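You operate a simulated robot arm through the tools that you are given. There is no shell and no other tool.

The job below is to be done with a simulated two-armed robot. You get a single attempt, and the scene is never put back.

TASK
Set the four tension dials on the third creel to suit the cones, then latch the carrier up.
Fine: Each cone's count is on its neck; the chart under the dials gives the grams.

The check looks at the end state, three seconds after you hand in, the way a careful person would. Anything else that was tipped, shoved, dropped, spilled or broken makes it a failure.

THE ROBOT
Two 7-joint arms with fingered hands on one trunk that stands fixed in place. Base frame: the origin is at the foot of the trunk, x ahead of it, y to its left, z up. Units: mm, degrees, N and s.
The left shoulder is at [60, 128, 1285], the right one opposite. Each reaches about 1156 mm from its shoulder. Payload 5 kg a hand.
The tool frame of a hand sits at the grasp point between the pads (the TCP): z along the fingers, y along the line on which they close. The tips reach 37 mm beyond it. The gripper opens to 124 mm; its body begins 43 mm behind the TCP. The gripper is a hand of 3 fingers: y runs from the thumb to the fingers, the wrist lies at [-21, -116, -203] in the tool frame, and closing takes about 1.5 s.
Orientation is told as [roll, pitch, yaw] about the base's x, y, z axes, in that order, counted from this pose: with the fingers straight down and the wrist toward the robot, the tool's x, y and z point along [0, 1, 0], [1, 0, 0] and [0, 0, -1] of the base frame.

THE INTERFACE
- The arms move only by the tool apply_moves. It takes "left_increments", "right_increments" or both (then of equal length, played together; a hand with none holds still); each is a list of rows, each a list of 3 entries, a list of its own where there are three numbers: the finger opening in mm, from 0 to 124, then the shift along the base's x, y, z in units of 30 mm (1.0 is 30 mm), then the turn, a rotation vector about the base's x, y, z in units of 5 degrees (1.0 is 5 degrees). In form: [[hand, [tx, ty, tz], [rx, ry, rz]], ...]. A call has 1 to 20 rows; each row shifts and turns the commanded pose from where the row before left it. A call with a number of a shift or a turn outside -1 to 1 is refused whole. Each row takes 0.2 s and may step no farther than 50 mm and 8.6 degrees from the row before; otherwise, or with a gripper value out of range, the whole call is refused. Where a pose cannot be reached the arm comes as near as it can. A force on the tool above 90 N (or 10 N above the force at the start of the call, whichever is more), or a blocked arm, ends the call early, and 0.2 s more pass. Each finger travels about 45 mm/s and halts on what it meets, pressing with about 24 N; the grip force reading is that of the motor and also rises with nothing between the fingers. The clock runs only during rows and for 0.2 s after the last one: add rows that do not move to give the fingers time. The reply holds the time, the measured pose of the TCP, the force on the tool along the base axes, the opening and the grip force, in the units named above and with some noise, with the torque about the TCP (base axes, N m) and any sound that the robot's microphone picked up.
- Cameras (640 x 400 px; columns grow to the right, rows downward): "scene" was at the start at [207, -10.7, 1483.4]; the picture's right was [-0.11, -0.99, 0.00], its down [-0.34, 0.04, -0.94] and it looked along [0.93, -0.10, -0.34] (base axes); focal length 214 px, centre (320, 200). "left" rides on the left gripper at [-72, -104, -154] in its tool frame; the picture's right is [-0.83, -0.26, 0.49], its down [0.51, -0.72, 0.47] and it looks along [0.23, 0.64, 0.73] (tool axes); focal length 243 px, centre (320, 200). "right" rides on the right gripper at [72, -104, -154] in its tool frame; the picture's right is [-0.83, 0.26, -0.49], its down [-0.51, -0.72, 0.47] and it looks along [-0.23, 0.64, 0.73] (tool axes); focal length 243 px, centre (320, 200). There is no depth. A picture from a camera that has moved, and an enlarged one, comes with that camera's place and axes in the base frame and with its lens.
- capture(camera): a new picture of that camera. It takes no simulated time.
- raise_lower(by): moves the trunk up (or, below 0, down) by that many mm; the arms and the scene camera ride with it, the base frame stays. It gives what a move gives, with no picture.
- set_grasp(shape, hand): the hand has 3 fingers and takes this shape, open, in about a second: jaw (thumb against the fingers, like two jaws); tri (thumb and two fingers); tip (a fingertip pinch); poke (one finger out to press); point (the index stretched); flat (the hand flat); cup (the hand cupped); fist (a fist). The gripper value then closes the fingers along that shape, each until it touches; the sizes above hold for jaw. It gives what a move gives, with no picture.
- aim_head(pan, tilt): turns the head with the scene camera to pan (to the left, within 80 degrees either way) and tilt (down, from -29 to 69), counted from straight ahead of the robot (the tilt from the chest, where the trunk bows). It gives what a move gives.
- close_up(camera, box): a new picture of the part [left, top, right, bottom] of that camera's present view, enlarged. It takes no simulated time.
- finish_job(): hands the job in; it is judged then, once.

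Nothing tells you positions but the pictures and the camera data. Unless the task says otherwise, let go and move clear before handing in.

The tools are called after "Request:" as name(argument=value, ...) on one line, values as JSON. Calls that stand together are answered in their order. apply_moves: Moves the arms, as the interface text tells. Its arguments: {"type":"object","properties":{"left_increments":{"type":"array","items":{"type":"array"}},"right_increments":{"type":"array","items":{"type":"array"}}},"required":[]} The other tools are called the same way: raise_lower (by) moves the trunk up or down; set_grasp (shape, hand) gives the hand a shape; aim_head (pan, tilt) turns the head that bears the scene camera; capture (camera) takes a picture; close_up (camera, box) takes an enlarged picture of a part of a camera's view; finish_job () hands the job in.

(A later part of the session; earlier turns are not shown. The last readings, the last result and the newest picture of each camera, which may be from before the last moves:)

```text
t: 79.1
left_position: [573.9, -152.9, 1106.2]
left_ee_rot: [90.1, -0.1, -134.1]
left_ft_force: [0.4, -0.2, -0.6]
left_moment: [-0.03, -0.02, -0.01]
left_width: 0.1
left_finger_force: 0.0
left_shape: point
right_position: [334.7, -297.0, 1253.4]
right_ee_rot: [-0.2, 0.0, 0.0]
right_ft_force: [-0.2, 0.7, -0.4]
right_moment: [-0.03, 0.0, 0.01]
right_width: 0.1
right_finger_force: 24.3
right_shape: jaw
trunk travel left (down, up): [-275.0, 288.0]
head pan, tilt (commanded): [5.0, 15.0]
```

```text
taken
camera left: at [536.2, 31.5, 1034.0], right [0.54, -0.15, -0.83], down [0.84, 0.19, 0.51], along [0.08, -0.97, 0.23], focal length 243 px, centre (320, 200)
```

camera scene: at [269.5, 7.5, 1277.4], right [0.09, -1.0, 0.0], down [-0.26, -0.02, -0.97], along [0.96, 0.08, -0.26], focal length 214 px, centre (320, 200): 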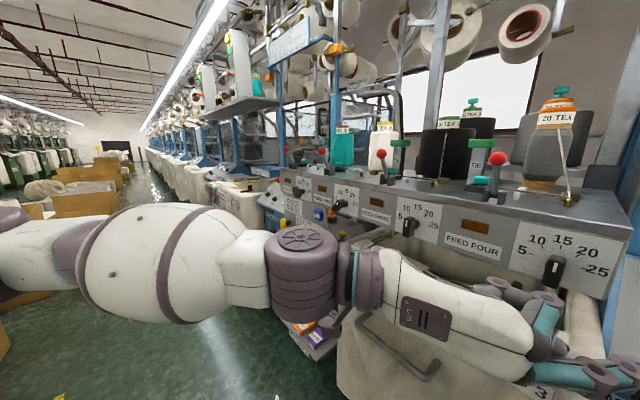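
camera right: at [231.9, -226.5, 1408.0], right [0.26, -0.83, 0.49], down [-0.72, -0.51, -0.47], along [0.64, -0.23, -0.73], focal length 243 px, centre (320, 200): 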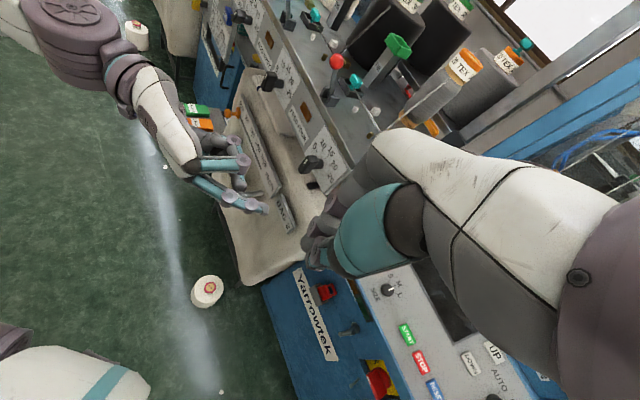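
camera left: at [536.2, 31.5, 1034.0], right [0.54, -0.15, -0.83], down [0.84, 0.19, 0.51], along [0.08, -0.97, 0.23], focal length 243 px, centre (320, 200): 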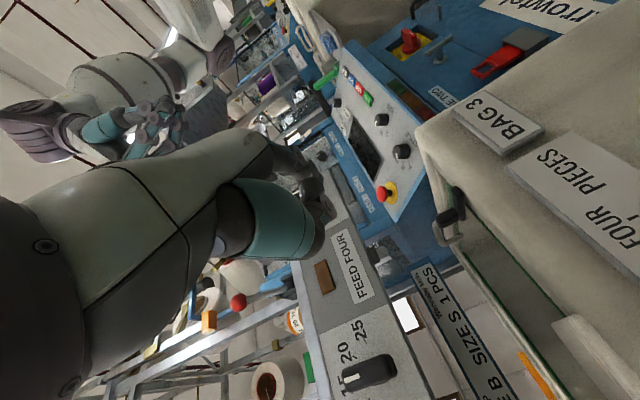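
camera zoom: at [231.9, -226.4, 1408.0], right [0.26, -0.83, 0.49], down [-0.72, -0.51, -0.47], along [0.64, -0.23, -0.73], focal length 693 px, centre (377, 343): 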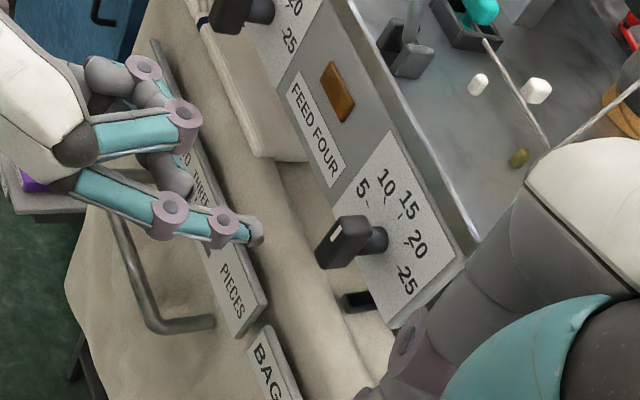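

The fingertip is about 27 mm left of dial four's axis and 41 mm in front. I advance straight in so the tip sits beside the bar's lower half.

Request:
apply_moves(left_increments=[[0, [0.431, -0.417, 0.033], [0, 0, 0]], [0, [0.431, -0.417, 0.033], [0, 0, 0]], [0, [0.431, -0.417, 0.033], [0, 0, 0]], [0, [0, 0, 0], [0, 0, 0]]])

Request:
close_up(camera="scene", box=[480, 220, 620, 310])

Request:
close_up(camera="right", box=[240, 110, 380, 200])

```text
t: 80.1
left_position: [612.9, -187.7, 1109.8]
left_ee_rot: [90.0, 0.0, -134.2]
left_ft_force: [-0.4, -0.1, -0.3]
left_moment: [0.0, -0.03, 0.0]
left_width: 0.0
left_finger_force: 0.1
left_shape: point
right_position: [335.2, -296.7, 1254.4]
right_ee_rot: [0.1, 0.0, 0.0]
right_ft_force: [0.2, -0.3, -0.1]
right_moment: [-0.04, 0.0, 0.02]
right_width: 0.0
right_finger_force: 24.3
right_shape: jaw
trunk travel left (down, up): [-275.0, 288.0]
head pan, tilt (commanded): [5.0, 15.0]
```

```text
4.44 times, centred on (550, 265) of scene
camera zoom: at [269.2, 7.9, 1277.5], right [0.09, -1.0, 0.0], down [-0.26, -0.02, -0.97], along [0.96, 0.08, -0.26], focal length 953 px, centre (-702, -89)
```

zoom: 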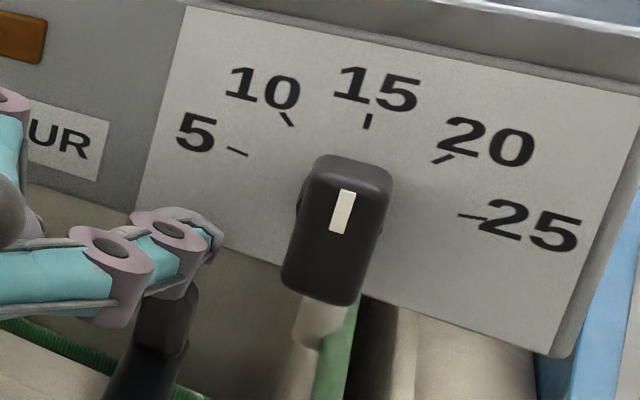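

```text
4.44 times, centred on (310, 155) of right
camera zoom: at [231.5, -226.1, 1408.1], right [0.26, -0.83, 0.49], down [-0.72, -0.51, -0.47], along [0.64, -0.23, -0.73], focal length 1078 px, centre (364, 400)
```

zoom: 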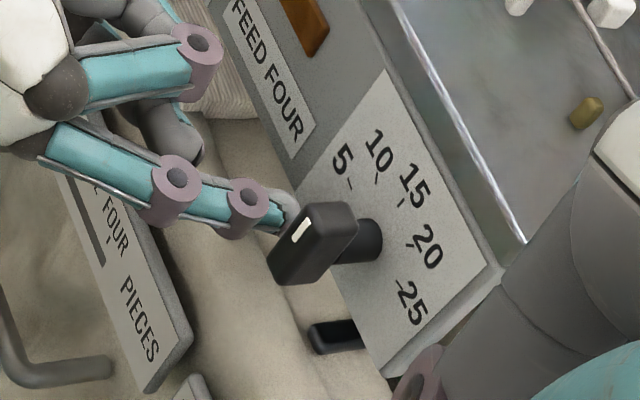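

The tip is beside the bar, level with its lower half. I push it right in small steps, dropping slightly along the arc.

Request:
apply_moves(left_increments=[[0, [-0.1355, -0.14, 0], [0, 0, 0]], [0, [-0.1355, -0.14, 0], [0, 0, 0]], [0, [-0.0447, -0.0463, -0.0417], [0, 0, 0]], [0, [-0.0447, -0.0463, -0.0417], [0, 0, 0]], [0, [-0.0447, -0.0463, -0.0417], [0, 0, 0]], [0, [0, 0, 0], [0, 0, 0]]])

Request:
close_up(camera="scene", box=[480, 220, 620, 310])

Request:
close_up(camera="right", box=[240, 110, 380, 200])

```text
t: 81.5
left_position: [600.2, -201.6, 1105.3]
left_ee_rot: [90.0, 0.0, -134.3]
left_ft_force: [-0.6, -0.3, 0.1]
left_moment: [-0.02, -0.03, -0.01]
left_width: 0.0
left_finger_force: 0.1
left_shape: point
right_position: [334.9, -297.9, 1254.0]
right_ee_rot: [0.0, 0.0, 0.0]
right_ft_force: [-1.1, 0.9, -0.4]
right_moment: [0.0, -0.01, -0.01]
right_width: 0.0
right_finger_force: 23.4
right_shape: jaw
trunk travel left (down, up): [-275.0, 288.0]
head pan, tilt (commanded): [5.0, 15.0]
```

```text
4.44 times, centred on (550, 265) of scene
camera zoom: at [269.5, 7.6, 1277.4], right [0.09, -1.0, 0.0], down [-0.26, -0.02, -0.97], along [0.96, 0.08, -0.26], focal length 953 px, centre (-702, -89)
```

zoom: 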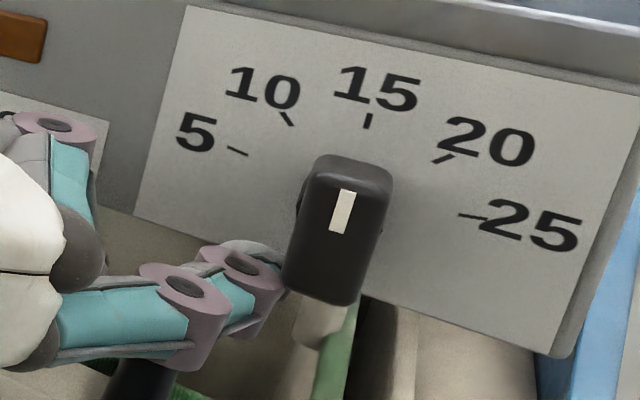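

```text
4.44 times, centred on (310, 155) of right
camera zoom: at [231.8, -226.5, 1408.0], right [0.26, -0.83, 0.49], down [-0.72, -0.51, -0.47], along [0.64, -0.23, -0.73], focal length 1078 px, centre (364, 400)
```

zoom: 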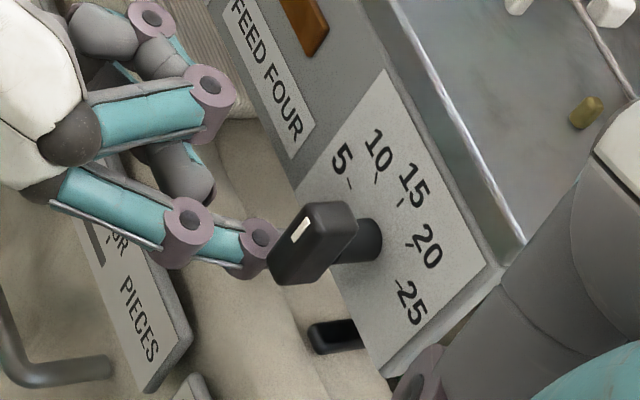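

The tip is just about touching with no turn yet. I continue 6 mm further.

Request:
apply_moves(left_increments=[[0, [-0.0463, -0.048, -0.03], [0, 0, 0]], [0, [-0.0463, -0.048, -0.03], [0, 0, 0]], [0, [-0.0463, -0.048, -0.03], [0, 0, 0]], [0, [0, 0, 0], [0, 0, 0]]])

Request:
close_up(camera="scene", box=[480, 220, 620, 310])

Request:
close_up(camera="right", box=[240, 110, 380, 200])

```text
t: 82.5
left_position: [596.2, -205.6, 1104.2]
left_ee_rot: [90.0, 0.0, -134.0]
left_ft_force: [0.6, 0.1, -0.2]
left_moment: [0.0, -0.02, 0.02]
left_width: 0.1
left_finger_force: 0.1
left_shape: point
right_position: [335.4, -297.2, 1254.3]
right_ee_rot: [0.0, 0.0, 0.0]
right_ft_force: [0.5, 0.1, 0.3]
right_moment: [0.01, 0.02, 0.02]
right_width: 0.0
right_finger_force: 24.2
right_shape: jaw
trunk travel left (down, up): [-275.0, 288.0]
head pan, tilt (commanded): [5.0, 15.0]
```

```text
4.44 times, centred on (550, 265) of scene
camera zoom: at [269.5, 7.6, 1277.4], right [0.09, -1.0, 0.0], down [-0.26, -0.02, -0.97], along [0.96, 0.08, -0.26], focal length 953 px, centre (-702, -89)
```

zoom: 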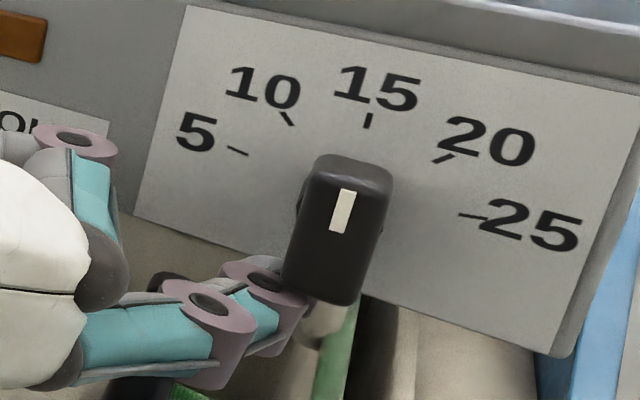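

```text
4.44 times, centred on (310, 155) of right
camera zoom: at [231.9, -226.5, 1408.0], right [0.26, -0.83, 0.49], down [-0.72, -0.51, -0.47], along [0.64, -0.23, -0.73], focal length 1078 px, centre (364, 400)
```

zoom: 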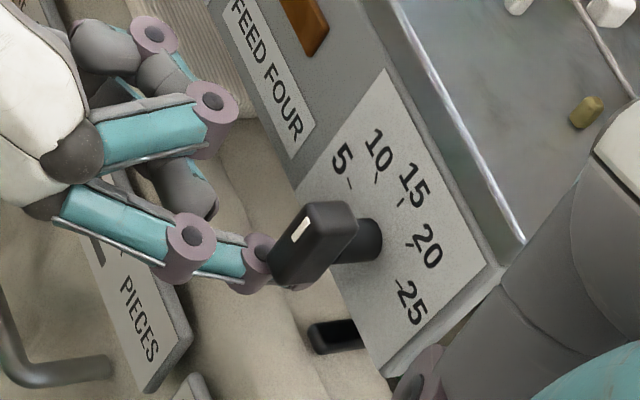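

The finger has slid beneath the bar: its tip is lower than I reckoned. I back it left, raise it about 18 mm, and look again.

Request:
apply_moves(left_increments=[[0, [0.25, 0.26, 0], [0, 0, 0]], [0, [0.25, 0.26, 0], [0, 0, 0]], [0, [0, 0, 0.3], [0, 0, 0]], [0, [0, 0, 0.3], [0, 0, 0]], [0, [0, 0, 0], [0, 0, 0]]])

Request:
close_up(camera="scene", box=[480, 220, 620, 310])

Request:
close_up(camera="right", box=[240, 110, 380, 200])

```text
t: 83.7
left_position: [611.3, -189.8, 1121.3]
left_ee_rot: [90.1, 0.0, -134.0]
left_ft_force: [0.3, -0.2, 0.0]
left_moment: [0.0, 0.02, -0.01]
left_width: 0.0
left_finger_force: 0.1
left_shape: point
right_position: [336.0, -298.1, 1253.8]
right_ee_rot: [0.1, 0.0, 0.0]
right_ft_force: [0.2, 0.7, 0.6]
right_moment: [0.0, -0.01, -0.03]
right_width: 0.3
right_finger_force: 23.8
right_shape: jaw
trunk travel left (down, up): [-275.0, 288.0]
head pan, tilt (commanded): [5.0, 15.0]
```

```text
4.44 times, centred on (550, 265) of scene
camera zoom: at [269.7, 7.5, 1277.4], right [0.09, -1.0, 0.0], down [-0.26, -0.02, -0.97], along [0.96, 0.08, -0.26], focal length 953 px, centre (-702, -89)
```

zoom: 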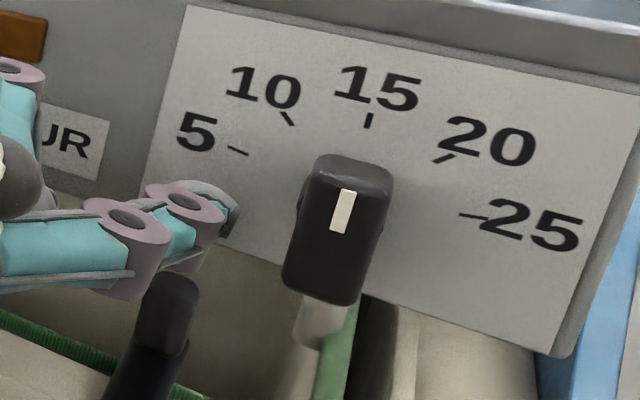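

```text
4.44 times, centred on (310, 155) of right
camera zoom: at [232.0, -226.5, 1407.9], right [0.26, -0.83, 0.49], down [-0.72, -0.51, -0.47], along [0.64, -0.23, -0.73], focal length 1078 px, centre (364, 400)
```

zoom: 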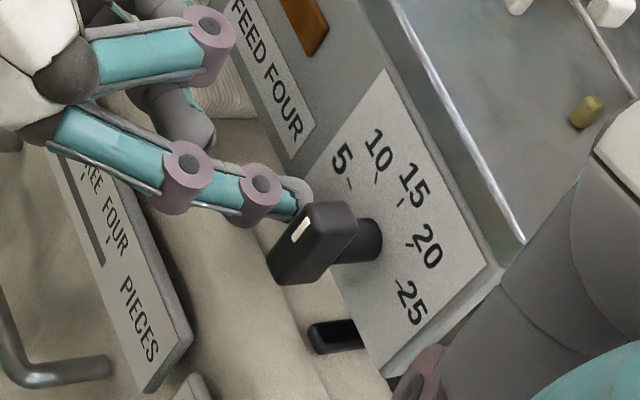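

Comparing the two views, the fingertip is deeper than intended (about level with the knob's back). I pull out 12 mm and look again.

Request:
apply_moves(left_increments=[[0, [-0.287, 0.278, 0], [0, 0, 0]], [0, [0, 0, 0], [0, 0, 0]]])

Request:
close_up(camera="scene", box=[500, 230, 580, 290])

Request:
close_up(camera="right", box=[270, 120, 350, 180])

Request:
close_up(camera="left", box=[240, 120, 400, 240])

```text
t: 84.3
left_position: [602.8, -182.1, 1121.6]
left_ee_rot: [90.1, 0.0, -134.1]
left_ft_force: [0.1, -0.5, -0.8]
left_moment: [-0.04, 0.0, -0.04]
left_width: 0.2
left_finger_force: 0.1
left_shape: point
right_position: [336.7, -298.2, 1254.3]
right_ee_rot: [0.1, 0.0, 0.0]
right_ft_force: [-0.4, 0.3, 0.3]
right_moment: [0.0, 0.06, 0.0]
right_width: 0.1
right_finger_force: 24.5
right_shape: jaw
trunk travel left (down, up): [-275.0, 288.0]
head pan, tilt (commanded): [5.0, 15.0]
```

```text
6.67 times, centred on (540, 260) of scene
camera zoom: at [269.9, 7.1, 1277.3], right [0.09, -1.0, 0.0], down [-0.26, -0.02, -0.97], along [0.96, 0.08, -0.26], focal length 1430 px, centre (-1147, -200)
```

zoom: 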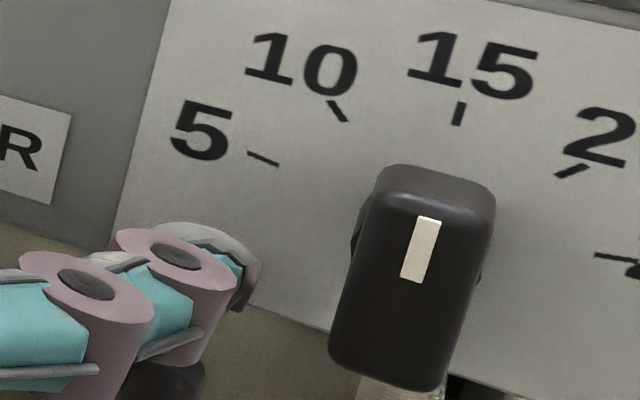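

```text
6.67 times, centred on (310, 150) of right
camera zoom: at [232.3, -227.0, 1407.8], right [0.26, -0.83, 0.49], down [-0.72, -0.51, -0.47], along [0.64, -0.23, -0.73], focal length 1618 px, centre (387, 533)
```

zoom: 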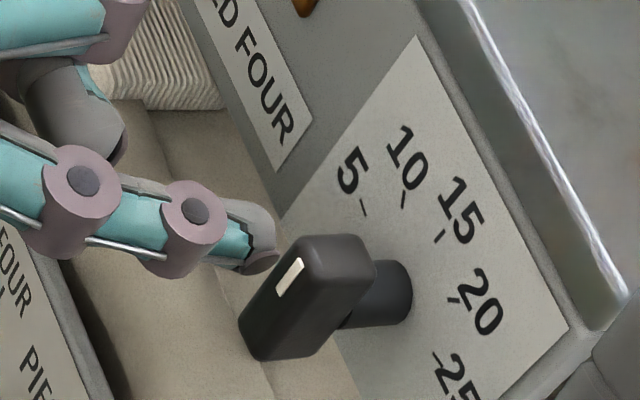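

```text
3.33 times, centred on (320, 180) of left
camera zoom: at [565.2, 0.0, 1048.3], right [0.54, -0.15, -0.83], down [0.84, 0.19, 0.51], along [0.08, -0.97, 0.23], focal length 809 px, centre (320, 267)
```

zoom: 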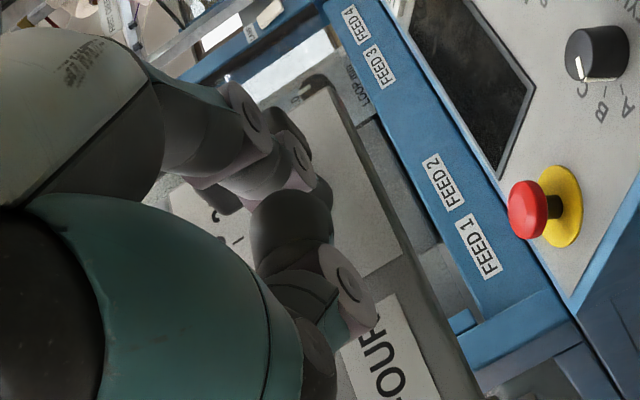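

The tip is now about 21 mm left, 8 mm below and 8 mm past the knob's front, which is right. I push it to the right and slightly down in small steps.

Request:
apply_moves(left_increments=[[0, [-0.116, -0.12, -0.167], [0, 0, 0]], [0, [-0.0718, -0.0743, -0.05], [0, 0, 0]], [0, [-0.0718, -0.0743, -0.05], [0, 0, 0]], [0, [0, 0, 0], [0, 0, 0]]])

Request:
close_up(camera="scene", box=[500, 230, 580, 290])

Request:
close_up(camera="right", box=[270, 120, 350, 180])

```text
t: 85.3
left_position: [594.9, -190.6, 1112.6]
left_ee_rot: [90.1, -0.1, -134.1]
left_ft_force: [-0.7, 0.0, 0.0]
left_moment: [0.04, 0.0, 0.02]
left_width: 0.1
left_finger_force: 0.1
left_shape: point
right_position: [336.9, -298.3, 1254.2]
right_ee_rot: [0.0, 0.0, 0.0]
right_ft_force: [-0.6, 0.2, -0.1]
right_moment: [0.0, 0.0, 0.01]
right_width: 0.0
right_finger_force: 23.7
right_shape: jaw
trunk travel left (down, up): [-275.0, 288.0]
head pan, tilt (commanded): [5.0, 15.0]
```

```text
6.67 times, centred on (540, 260) of scene
camera zoom: at [269.6, 7.5, 1277.4], right [0.09, -1.0, 0.0], down [-0.26, -0.02, -0.97], along [0.96, 0.08, -0.26], focal length 1430 px, centre (-1147, -200)
```

zoom: 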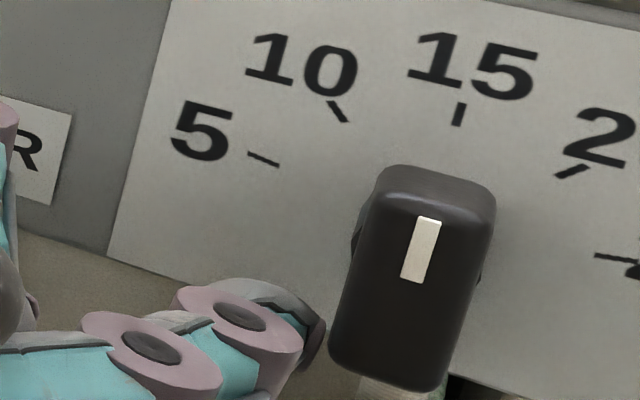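

```text
6.67 times, centred on (310, 150) of right
camera zoom: at [231.9, -226.5, 1408.0], right [0.26, -0.83, 0.49], down [-0.72, -0.51, -0.47], along [0.64, -0.23, -0.73], focal length 1618 px, centre (387, 533)
```

zoom: 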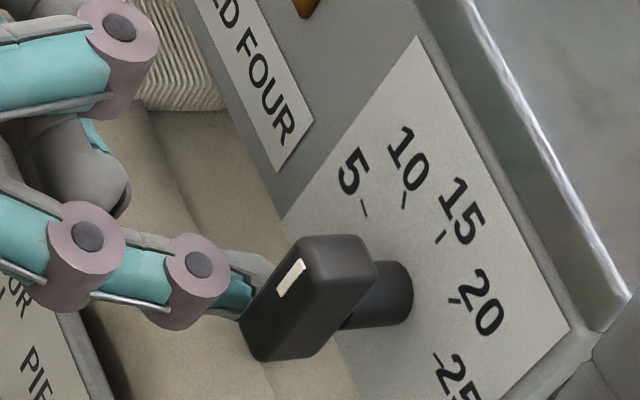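

The tip now sits near the bar's very bottom edge, so I raise it 6 mm and then push right.

Request:
apply_moves(left_increments=[[0, [0.03, 0.03, 0.2], [0, 0, 0]], [0, [-0.09, -0.093, 0], [0, 0, 0]], [0, [-0.09, -0.093, 0], [0, 0, 0]], [0, [0, 0, 0], [0, 0, 0]]])

Request:
close_up(camera="scene", box=[500, 230, 580, 290])

Request:
close_up(camera="right", box=[270, 120, 350, 180])

```text
t: 86.3
left_position: [589.5, -194.7, 1119.5]
left_ee_rot: [90.0, 0.0, -134.1]
left_ft_force: [1.5, 0.3, 0.0]
left_moment: [0.05, -0.05, 0.06]
left_width: 119.1
left_finger_force: 0.0
left_shape: point
right_position: [335.1, -296.9, 1254.3]
right_ee_rot: [0.0, -0.1, 0.1]
right_ft_force: [0.1, 0.0, -0.7]
right_moment: [-0.05, 0.0, 0.02]
right_width: 0.0
right_finger_force: 24.4
right_shape: jaw
trunk travel left (down, up): [-275.0, 288.0]
head pan, tilt (commanded): [5.0, 15.0]
```

```text
6.67 times, centred on (540, 260) of scene
camera zoom: at [269.7, 7.5, 1277.4], right [0.09, -1.0, 0.0], down [-0.26, -0.02, -0.97], along [0.96, 0.08, -0.26], focal length 1430 px, centre (-1147, -200)
```

zoom: 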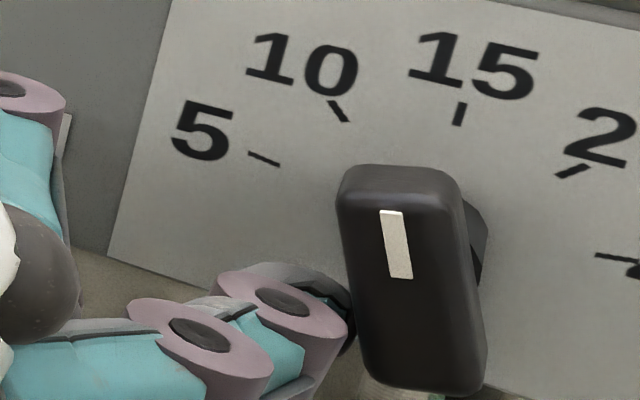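

```text
6.67 times, centred on (310, 150) of right
camera zoom: at [232.0, -226.5, 1407.9], right [0.26, -0.83, 0.49], down [-0.72, -0.51, -0.47], along [0.64, -0.23, -0.73], focal length 1618 px, centre (387, 533)
```

zoom: 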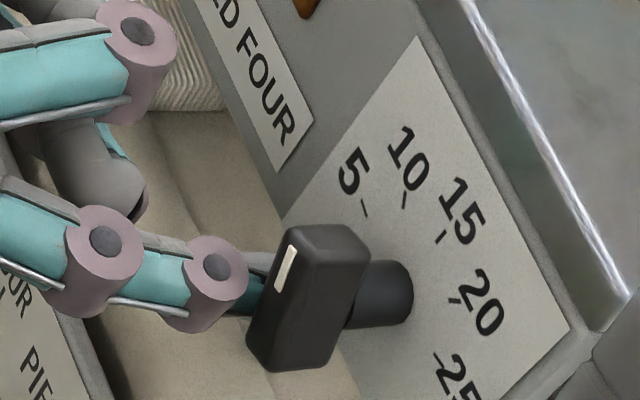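

Dial four is turning: now about 18° toward 10. I push on a few millimetres more.

Request:
apply_moves(left_increments=[[0, [-0.058, -0.06, -0.033], [0, 0, 0]], [0, [-0.058, -0.06, -0.033], [0, 0, 0]], [0, [0, 0, 0], [0, 0, 0]]])

Request:
close_up(camera="scene", box=[500, 230, 580, 290])

Request:
close_up(camera="right", box=[270, 120, 350, 180])

```text
t: 87.1
left_position: [587.4, -197.3, 1116.0]
left_ee_rot: [90.1, 0.0, -134.1]
left_ft_force: [1.6, 1.0, -0.8]
left_moment: [0.05, -0.04, 0.05]
left_width: 118.9
left_finger_force: 0.1
left_shape: point
right_position: [335.3, -297.7, 1254.4]
right_ee_rot: [0.0, 0.1, 0.0]
right_ft_force: [0.9, 0.3, -0.1]
right_moment: [-0.01, -0.07, 0.03]
right_width: 0.0
right_finger_force: 23.8
right_shape: jaw
trunk travel left (down, up): [-275.0, 288.0]
head pan, tilt (commanded): [5.0, 15.0]
```

```text
6.67 times, centred on (540, 260) of scene
camera zoom: at [269.6, 7.6, 1277.4], right [0.09, -1.0, 0.0], down [-0.26, -0.02, -0.97], along [0.96, 0.08, -0.26], focal length 1430 px, centre (-1147, -200)
```

zoom: 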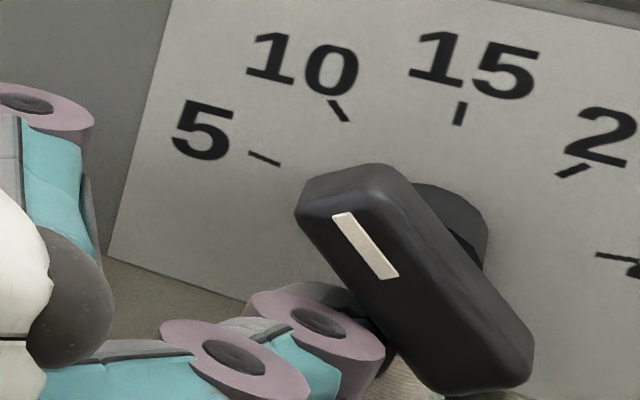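

```text
6.67 times, centred on (310, 150) of right
camera zoom: at [232.0, -226.4, 1408.0], right [0.26, -0.83, 0.49], down [-0.72, -0.51, -0.47], along [0.64, -0.23, -0.73], focal length 1618 px, centre (387, 533)
```

zoom: 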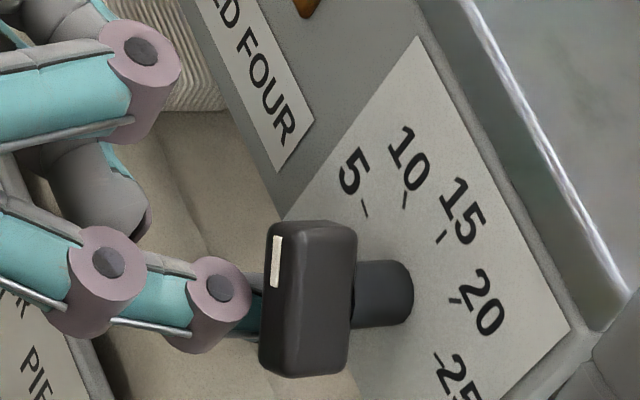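

Dial four now measures about 40° counter-clockwise, at 10. I withdraw the finger left and then straight out.

Request:
apply_moves(left_increments=[[0, [0.2, 0.2, 0], [0, 0, 0]], [0, [0.3, 0.3, 0], [0, 0, 0]], [0, [-0.5, 0.48, 0], [0, 0, 0]], [0, [-0.7, 0.68, 0], [0, 0, 0]], [0, [-0.7, 0.68, 0], [0, 0, 0]]])

Request:
close_up(camera="scene", box=[490, 220, 600, 300])

Request:
close_up(camera="right", box=[270, 120, 350, 180])

Request:
close_up(camera="scene", box=[380, 190, 460, 250])

Request:
close_up(camera="scene", box=[280, 165, 380, 245])

```text
t: 88.3
left_position: [542.9, -127.0, 1117.8]
left_ee_rot: [90.2, 0.2, -134.1]
left_ft_force: [-0.2, 0.3, -0.2]
left_moment: [0.02, -0.01, -0.03]
left_width: 119.0
left_finger_force: 0.1
left_shape: point
right_position: [334.8, -295.8, 1254.3]
right_ee_rot: [0.1, 0.0, 0.0]
right_ft_force: [-0.4, -1.0, 1.0]
right_moment: [-0.05, 0.01, -0.02]
right_width: 0.0
right_finger_force: 24.2
right_shape: jaw
trunk travel left (down, up): [-275.0, 288.0]
head pan, tilt (commanded): [5.0, 15.0]
```

```text
5.00 times, centred on (545, 260) of scene
camera zoom: at [268.7, 8.2, 1277.6], right [0.09, -1.0, 0.0], down [-0.26, -0.02, -0.97], along [0.96, 0.08, -0.26], focal length 1072 px, centre (-805, -100)
```

zoom: 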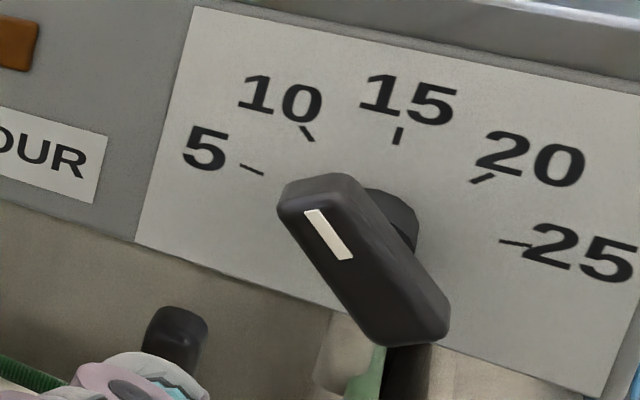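

```text
6.67 times, centred on (310, 150) of right
camera zoom: at [230.8, -225.7, 1408.3], right [0.26, -0.83, 0.49], down [-0.72, -0.51, -0.47], along [0.64, -0.23, -0.73], focal length 1618 px, centre (387, 533)
```

zoom: 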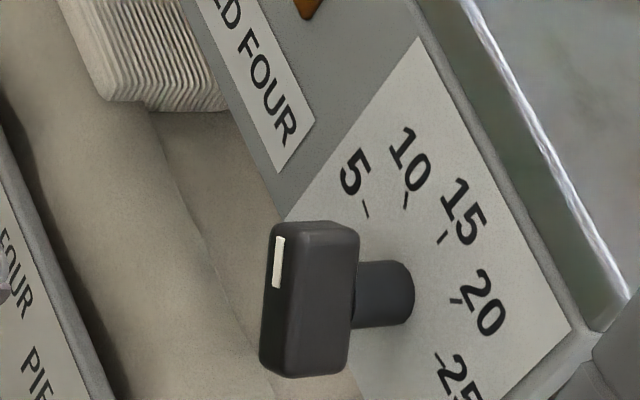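

```text
6.67 times, centred on (420, 220) of scene
camera zoom: at [268.7, 8.2, 1277.6], right [0.09, -1.0, 0.0], down [-0.26, -0.02, -0.97], along [0.96, 0.08, -0.26], focal length 1430 px, centre (-347, 67)
```

zoom: 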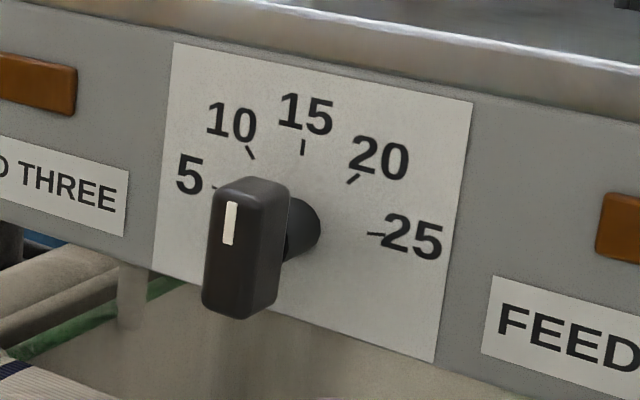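

```text
5.00 times, centred on (330, 205) of scene
camera zoom: at [268.7, 8.2, 1277.6], right [0.09, -1.0, 0.0], down [-0.26, -0.02, -0.97], along [0.96, 0.08, -0.26], focal length 1072 px, centre (270, 175)
```

zoom: 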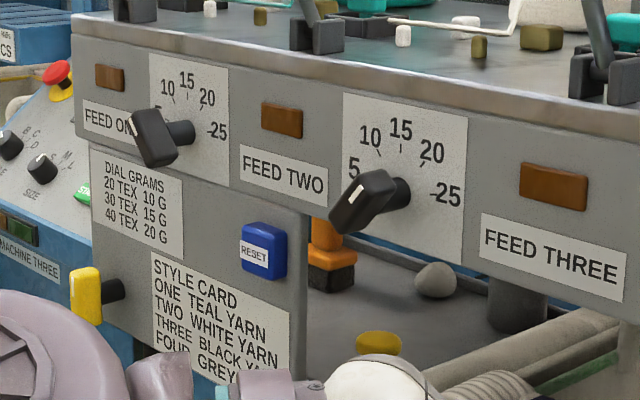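

All four dials now read 10, 20, 15 and 10. Next I put the left hand back to the jaw shape, move it clear, and study the plate, bail and yellow handle from lower down.

Request:
set_grasp(hand="left", shape="jaw")

Request:
apply_moves(left_increments=[[60, [0.3, 0.8, 0], [0.719, -0.695, 0]], [60, [0.3, 0.8, 0], [0.719, -0.695, 0]], [60, [0.3, 0.8, 0], [0.719, -0.695, 0]], [60, [0.3, 0.8, 0], [0.719, -0.695, 0]], [60, [0.3, 0.8, 0], [0.719, -0.695, 0]], [60, [0.3, 0.8, 0], [0.719, -0.695, 0]], [60, [0.3, 0.8, 0], [0.719, -0.695, 0]], [60, [0.3, 0.8, 0], [0.719, -0.695, 0]], [60, [0.3, 0.8, 0], [0.719, -0.695, 0]], [60, [0.3, 0.8, 0], [0.719, -0.695, 0]]])

Request:
capture(camera="scene")

Request:
capture(camera="left")

```text
t: 89.2
left_position: [543.9, -126.5, 1116.3]
left_ee_rot: [90.1, 0.1, -134.1]
left_ft_force: [0.8, -0.4, 1.2]
left_moment: [-0.01, -0.02, 0.03]
left_width: 123.9
left_finger_force: 0.1
left_shape: jaw
right_position: [335.3, -297.9, 1254.8]
right_ee_rot: [0.0, 0.0, 0.0]
right_ft_force: [-1.0, 0.1, -0.8]
right_moment: [0.0, 0.01, -0.03]
right_width: 0.0
right_finger_force: 23.7
right_shape: jaw
trunk travel left (down, up): [-275.0, 288.0]
head pan, tilt (commanded): [5.0, 15.0]
```

```text
t: 91.4
left_position: [634.9, 112.4, 1116.8]
left_ee_rot: [90.0, 50.0, -134.2]
left_ft_force: [-0.2, 0.3, -0.3]
left_moment: [0.0, 0.02, -0.01]
left_width: 60.6
left_finger_force: 0.1
left_shape: jaw
right_position: [335.7, -296.0, 1254.9]
right_ee_rot: [0.0, 0.1, 0.0]
right_ft_force: [0.5, -0.5, 0.4]
right_moment: [-0.01, 0.0, 0.02]
right_width: 0.0
right_finger_force: 24.3
right_shape: jaw
trunk travel left (down, up): [-275.0, 288.0]
head pan, tilt (commanded): [5.0, 15.0]
```

```text
taken
camera scene: at [269.1, 7.9, 1277.5], right [0.09, -1.0, 0.0], down [-0.26, -0.02, -0.97], along [0.96, 0.08, -0.26], focal length 214 px, centre (320, 200)
```

scene: 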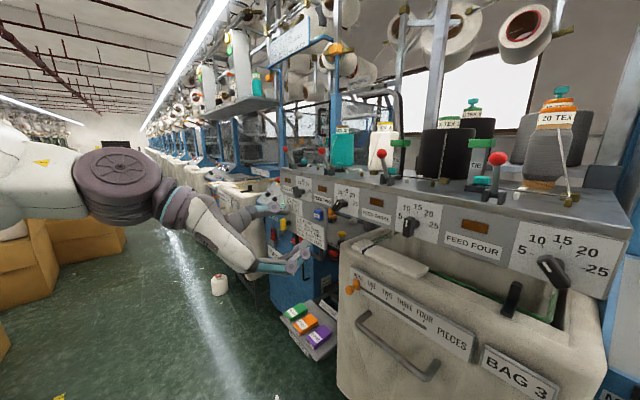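

```text
taken
camera left: at [609.6, 308.6, 1149.9], right [0.91, 0.23, -0.33], down [0.39, -0.28, 0.88], along [0.11, -0.93, -0.34], focal length 243 px, centre (320, 200)
```

left: 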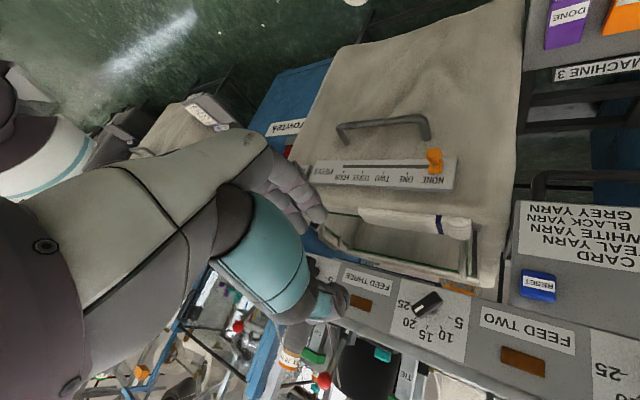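

Dial two is well seen from here; I enlarge it and the plate with bail at the right.

Request:
close_up(camera="left", box=[380, 270, 480, 350])

Request:
close_up(camera="left", box=[500, 140, 640, 320])

```text
5.00 times, centred on (430, 310) of left
camera zoom: at [609.6, 308.6, 1149.9], right [0.91, 0.23, -0.33], down [0.39, -0.28, 0.88], along [0.11, -0.93, -0.34], focal length 1213 px, centre (-230, -350)
```

zoom: 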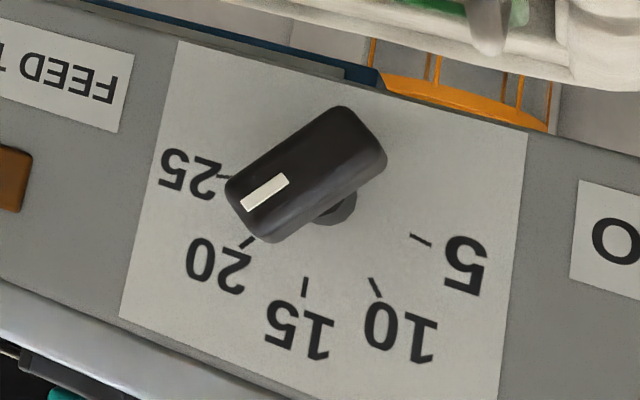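

```text
2.22 times, centred on (570, 230) of left
camera zoom: at [609.6, 308.6, 1149.9], right [0.91, 0.23, -0.33], down [0.39, -0.28, 0.88], along [0.11, -0.93, -0.34], focal length 539 px, centre (-236, 133)
```

zoom: 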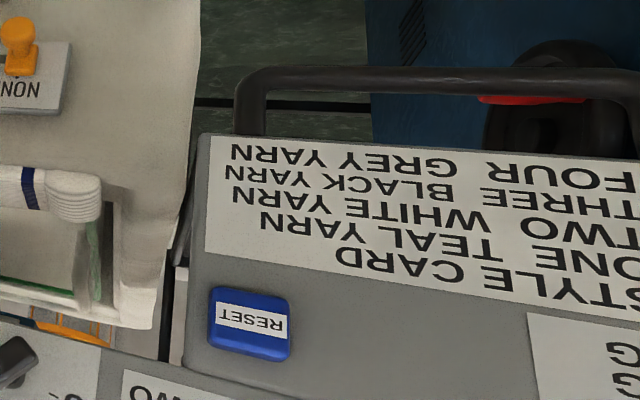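

Dial two's bar lines up with the 20 tick. Now I study the joint between plate and panel and the bail's ends.

Request:
close_up(camera="left", box=[570, 270, 640, 340])

Request:
close_up(camera="left", box=[500, 240, 580, 330])

Request:
close_up(camera="left", box=[520, 140, 640, 220])

Request:
close_up(camera="scene", box=[280, 180, 340, 260])

```text
5.71 times, centred on (605, 305) of left
camera zoom: at [609.6, 308.6, 1149.9], right [0.91, 0.23, -0.33], down [0.39, -0.28, 0.88], along [0.11, -0.93, -0.34], focal length 1386 px, centre (-1309, -400)
```

zoom: 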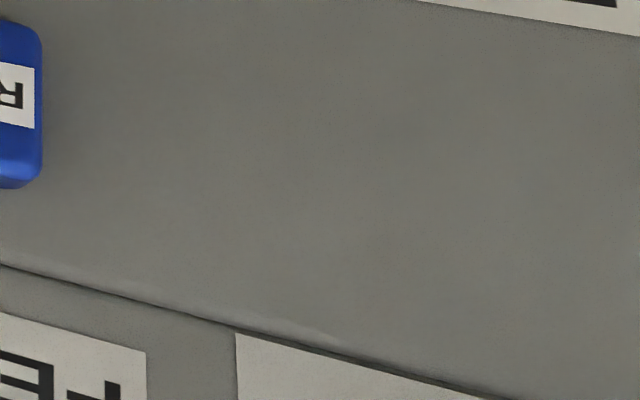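

```text
4.44 times, centred on (540, 285) of left
camera zoom: at [609.6, 308.6, 1149.9], right [0.91, 0.23, -0.33], down [0.39, -0.28, 0.88], along [0.11, -0.93, -0.34], focal length 1078 px, centre (-658, -178)
```

zoom: 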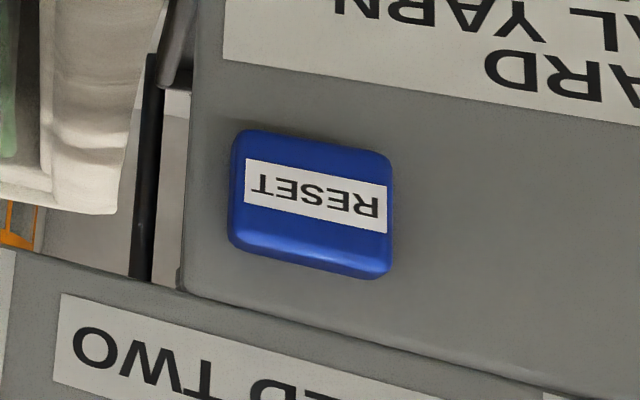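

```text
5.00 times, centred on (580, 180) of left
camera zoom: at [609.6, 308.6, 1149.9], right [0.91, 0.23, -0.33], down [0.39, -0.28, 0.88], along [0.11, -0.93, -0.34], focal length 1213 px, centre (-980, 300)
```

zoom: 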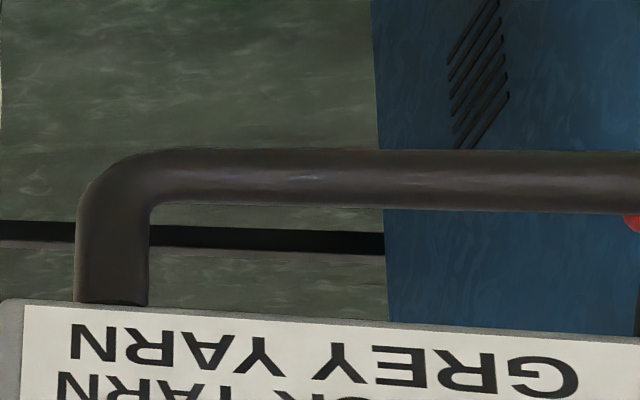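

```text
5.00 times, centred on (310, 220) of scene
camera zoom: at [269.1, 7.9, 1277.5], right [0.09, -1.0, 0.0], down [-0.26, -0.02, -0.97], along [0.96, 0.08, -0.26], focal length 1072 px, centre (370, 100)
```

zoom: 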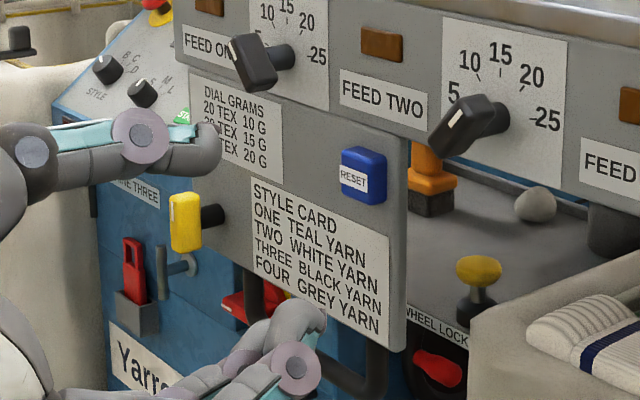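

The plate is a separate board under the panel. I lower the trunk all the way to look at it, the seam and the bail from below.

Request:
raise_lower(by=-250)

Request:
aim_head(pan=10, tilt=5)

Request:
capture(camera="scene")

Request:
close_up(camera="scene", box=[260, 120, 400, 240])

```text
t: 94.0
left_position: [635.7, 111.2, 866.9]
left_ee_rot: [90.0, 49.9, -134.2]
left_ft_force: [0.4, 1.1, 0.0]
left_moment: [0.0, -0.02, 0.0]
left_width: 60.7
left_finger_force: 0.1
left_shape: jaw
right_position: [334.7, -296.3, 1004.4]
right_ee_rot: [0.0, 0.0, 0.0]
right_ft_force: [0.4, 0.5, 0.0]
right_moment: [0.01, -0.02, 0.03]
right_width: 0.2
right_finger_force: 23.7
right_shape: jaw
trunk travel left (down, up): [-25.0, 538.0]
head pan, tilt (commanded): [5.0, 15.0]
```

```text
t: 94.7
left_position: [635.1, 110.9, 866.8]
left_ee_rot: [89.9, 50.1, -134.3]
left_ft_force: [0.0, -0.2, 0.3]
left_moment: [-0.02, -0.03, -0.03]
left_width: 60.6
left_finger_force: 0.0
left_shape: jaw
right_position: [336.5, -297.9, 1005.2]
right_ee_rot: [0.0, 0.0, 0.0]
right_ft_force: [0.4, 0.1, -1.0]
right_moment: [-0.02, 0.02, 0.0]
right_width: 0.0
right_finger_force: 24.3
right_shape: jaw
trunk travel left (down, up): [-25.0, 538.0]
head pan, tilt (commanded): [10.0, 5.0]
```

```text
taken
camera scene: at [353.0, 15.3, 1018.0], right [0.17, -0.98, 0.0], down [-0.09, -0.02, -1.0], along [0.98, 0.17, -0.09], focal length 214 px, centre (320, 200)
```

scene: 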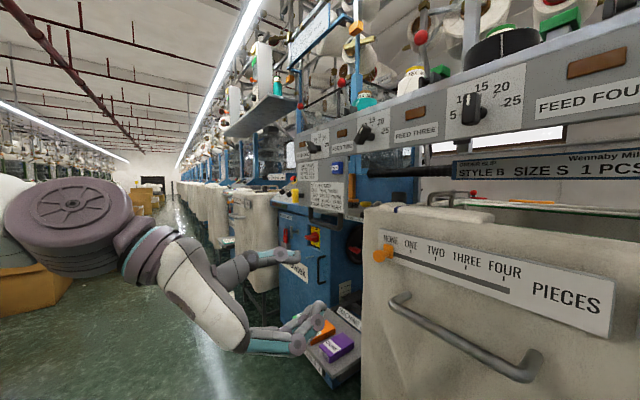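

```text
3.33 times, centred on (330, 180) of scene
camera zoom: at [353.0, 15.3, 1018.0], right [0.17, -0.98, 0.0], down [-0.09, -0.02, -1.0], along [0.98, 0.17, -0.09], focal length 715 px, centre (287, 267)
```

zoom: 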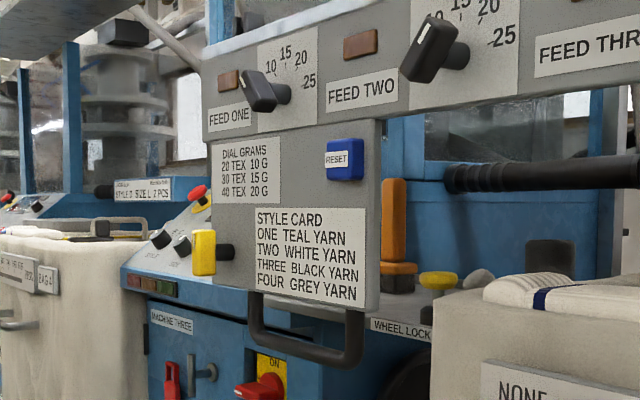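

From here I can see the plate's underside and bail. I enlarge the seam, the plate's right edge and the bail's roots.

Request:
close_up(camera="scene", box=[290, 140, 350, 180])

Request:
close_up(camera="scene", box=[300, 180, 380, 240])

Request:
close_up(camera="scene", box=[325, 140, 405, 200])

Request:
close_up(camera="scene", box=[275, 170, 325, 210])

```text
10.00 times, centred on (320, 160) of scene
camera zoom: at [353.0, 15.3, 1018.0], right [0.17, -0.98, 0.0], down [-0.09, -0.02, -1.0], along [0.98, 0.17, -0.09], focal length 2145 px, centre (320, 600)
```

zoom: 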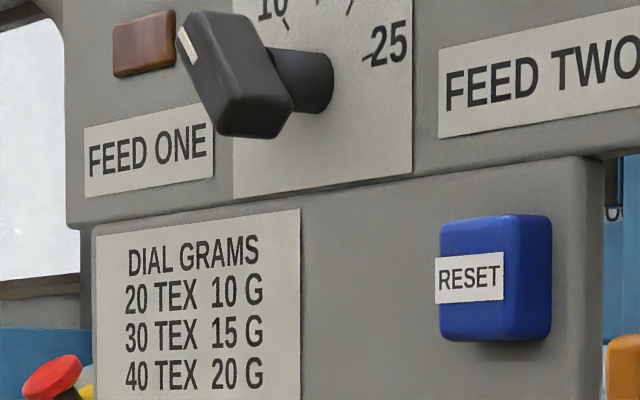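

```text
6.67 times, centred on (340, 210) of scene
camera zoom: at [353.0, 15.3, 1018.0], right [0.17, -0.98, 0.0], down [-0.09, -0.02, -1.0], along [0.98, 0.17, -0.09], focal length 1430 px, centre (187, 133)
```

zoom: 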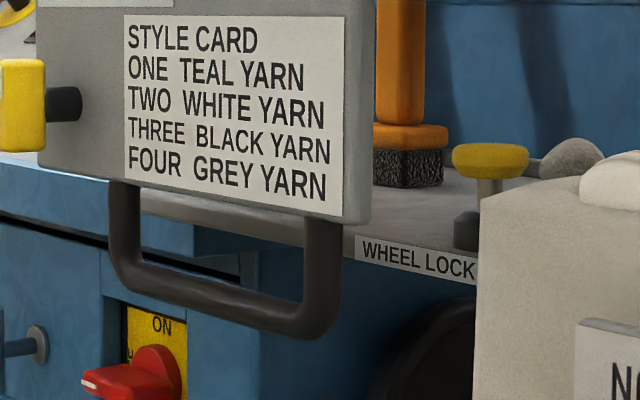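

```text
6.67 times, centred on (365, 170) of scene
camera zoom: at [353.0, 15.3, 1018.0], right [0.17, -0.98, 0.0], down [-0.09, -0.02, -1.0], along [0.98, 0.17, -0.09], focal length 1430 px, centre (20, 400)
```

zoom: 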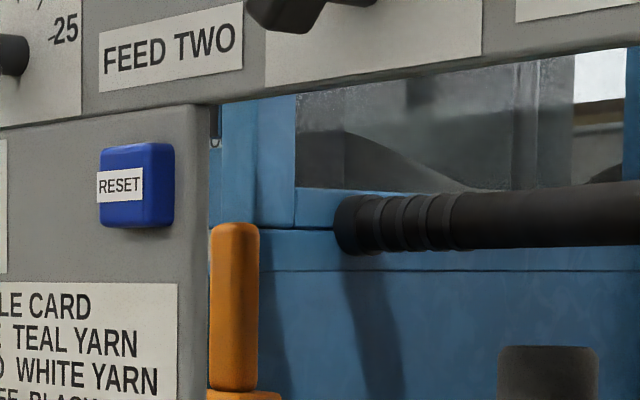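

```text
10.00 times, centred on (300, 190) of scene
camera zoom: at [353.0, 15.3, 1018.0], right [0.17, -0.98, 0.0], down [-0.09, -0.02, -1.0], along [0.98, 0.17, -0.09], focal length 2145 px, centre (520, 300)
```

zoom: 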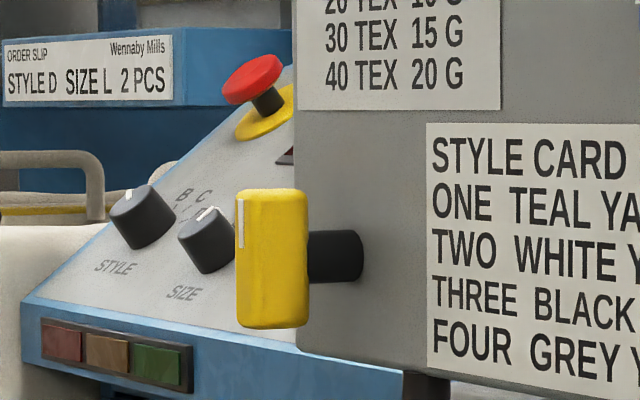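

The plate looks fixed; the bail's two legs enter its underside, so I expect the bail to lift and the yellow handle to latch it. I bring the left hand round to a pre-grasp in front of the yellow handle first.

Request:
apply_moves(left_increments=[[80, [0.566, 0.322, 0.179], [0.984, -0.951, 0]], [80, [0.566, 0.322, 0.179], [0.984, -0.951, 0]], [80, [0.566, 0.322, 0.179], [0.984, -0.951, 0]], [80, [0.566, 0.322, 0.179], [0.984, -0.951, 0]], [80, [0.566, 0.322, 0.179], [0.984, -0.951, 0]], [80, [0.566, 0.322, 0.179], [0.984, -0.951, 0]], [80, [0.566, 0.322, 0.179], [0.984, -0.951, 0]], [80, [0.566, 0.322, 0.179], [0.984, -0.951, 0]], [80, [0.566, 0.322, 0.179], [0.984, -0.951, 0]], [80, [0.566, 0.322, 0.179], [0.984, -0.951, 0]], [80, [0.566, 0.322, 0.179], [0.984, -0.951, 0]], [80, [0.566, 0.322, 0.179], [0.984, -0.951, 0]], [80, [0.566, 0.322, 0.179], [0.984, -0.951, 0]], [80, [0.566, 0.322, 0.179], [0.984, -0.951, 0]], [80, [0.566, 0.322, 0.179], [0.984, -0.951, 0]], [80, [0.566, 0.322, 0.179], [0.984, -0.951, 0]], [80, [0.566, 0.322, 0.179], [0.984, -0.951, 0]], [80, [0.566, 0.322, 0.179], [0.984, -0.951, 0]], [80, [0.566, 0.322, 0.179], [0.984, -0.951, 0]]])

Request:
capture(camera="scene")

Request:
capture(camera="left")

```text
t: 98.7
left_position: [949.4, 294.6, 962.6]
left_ee_rot: [-89.5, 3.6, 46.7]
left_ft_force: [0.7, -0.2, 1.3]
left_moment: [0.01, 0.04, -0.03]
left_width: 79.6
left_finger_force: 0.1
left_shape: jaw
left hand out of reach, approached as far as the arm can: row 10
right_position: [337.6, -295.4, 1006.1]
right_ee_rot: [-0.1, 0.0, 0.1]
right_ft_force: [-0.2, 1.2, -0.4]
right_moment: [-0.03, 0.07, 0.01]
right_width: 0.0
right_finger_force: 24.0
right_shape: jaw
trunk travel left (down, up): [-25.0, 538.0]
head pan, tilt (commanded): [10.0, 5.0]
```

```text
taken
camera scene: at [354.3, 17.1, 1017.5], right [0.17, -0.98, 0.0], down [-0.09, -0.02, -1.0], along [0.98, 0.17, -0.09], focal length 214 px, centre (320, 200)
```

scene: 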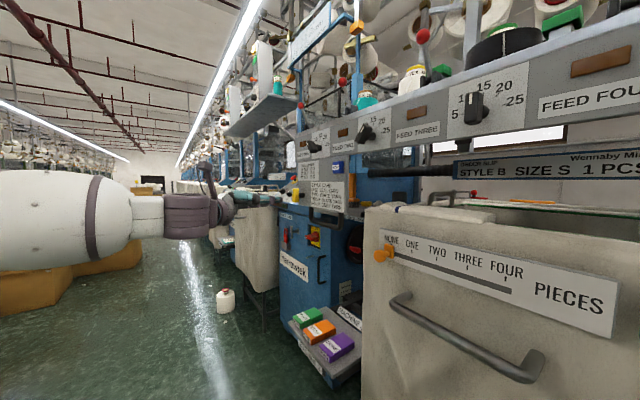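

```text
taken
camera left: at [769.6, 327.9, 1042.5], right [0.22, -0.5, 0.84], down [-0.18, -0.87, -0.46], along [0.96, -0.05, -0.28], focal length 243 px, centre (320, 200)
```

left: 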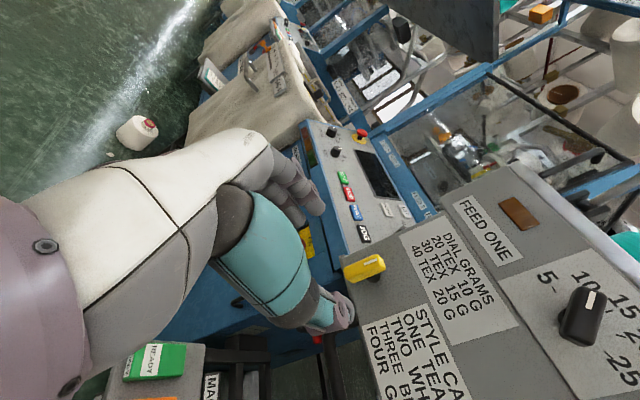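

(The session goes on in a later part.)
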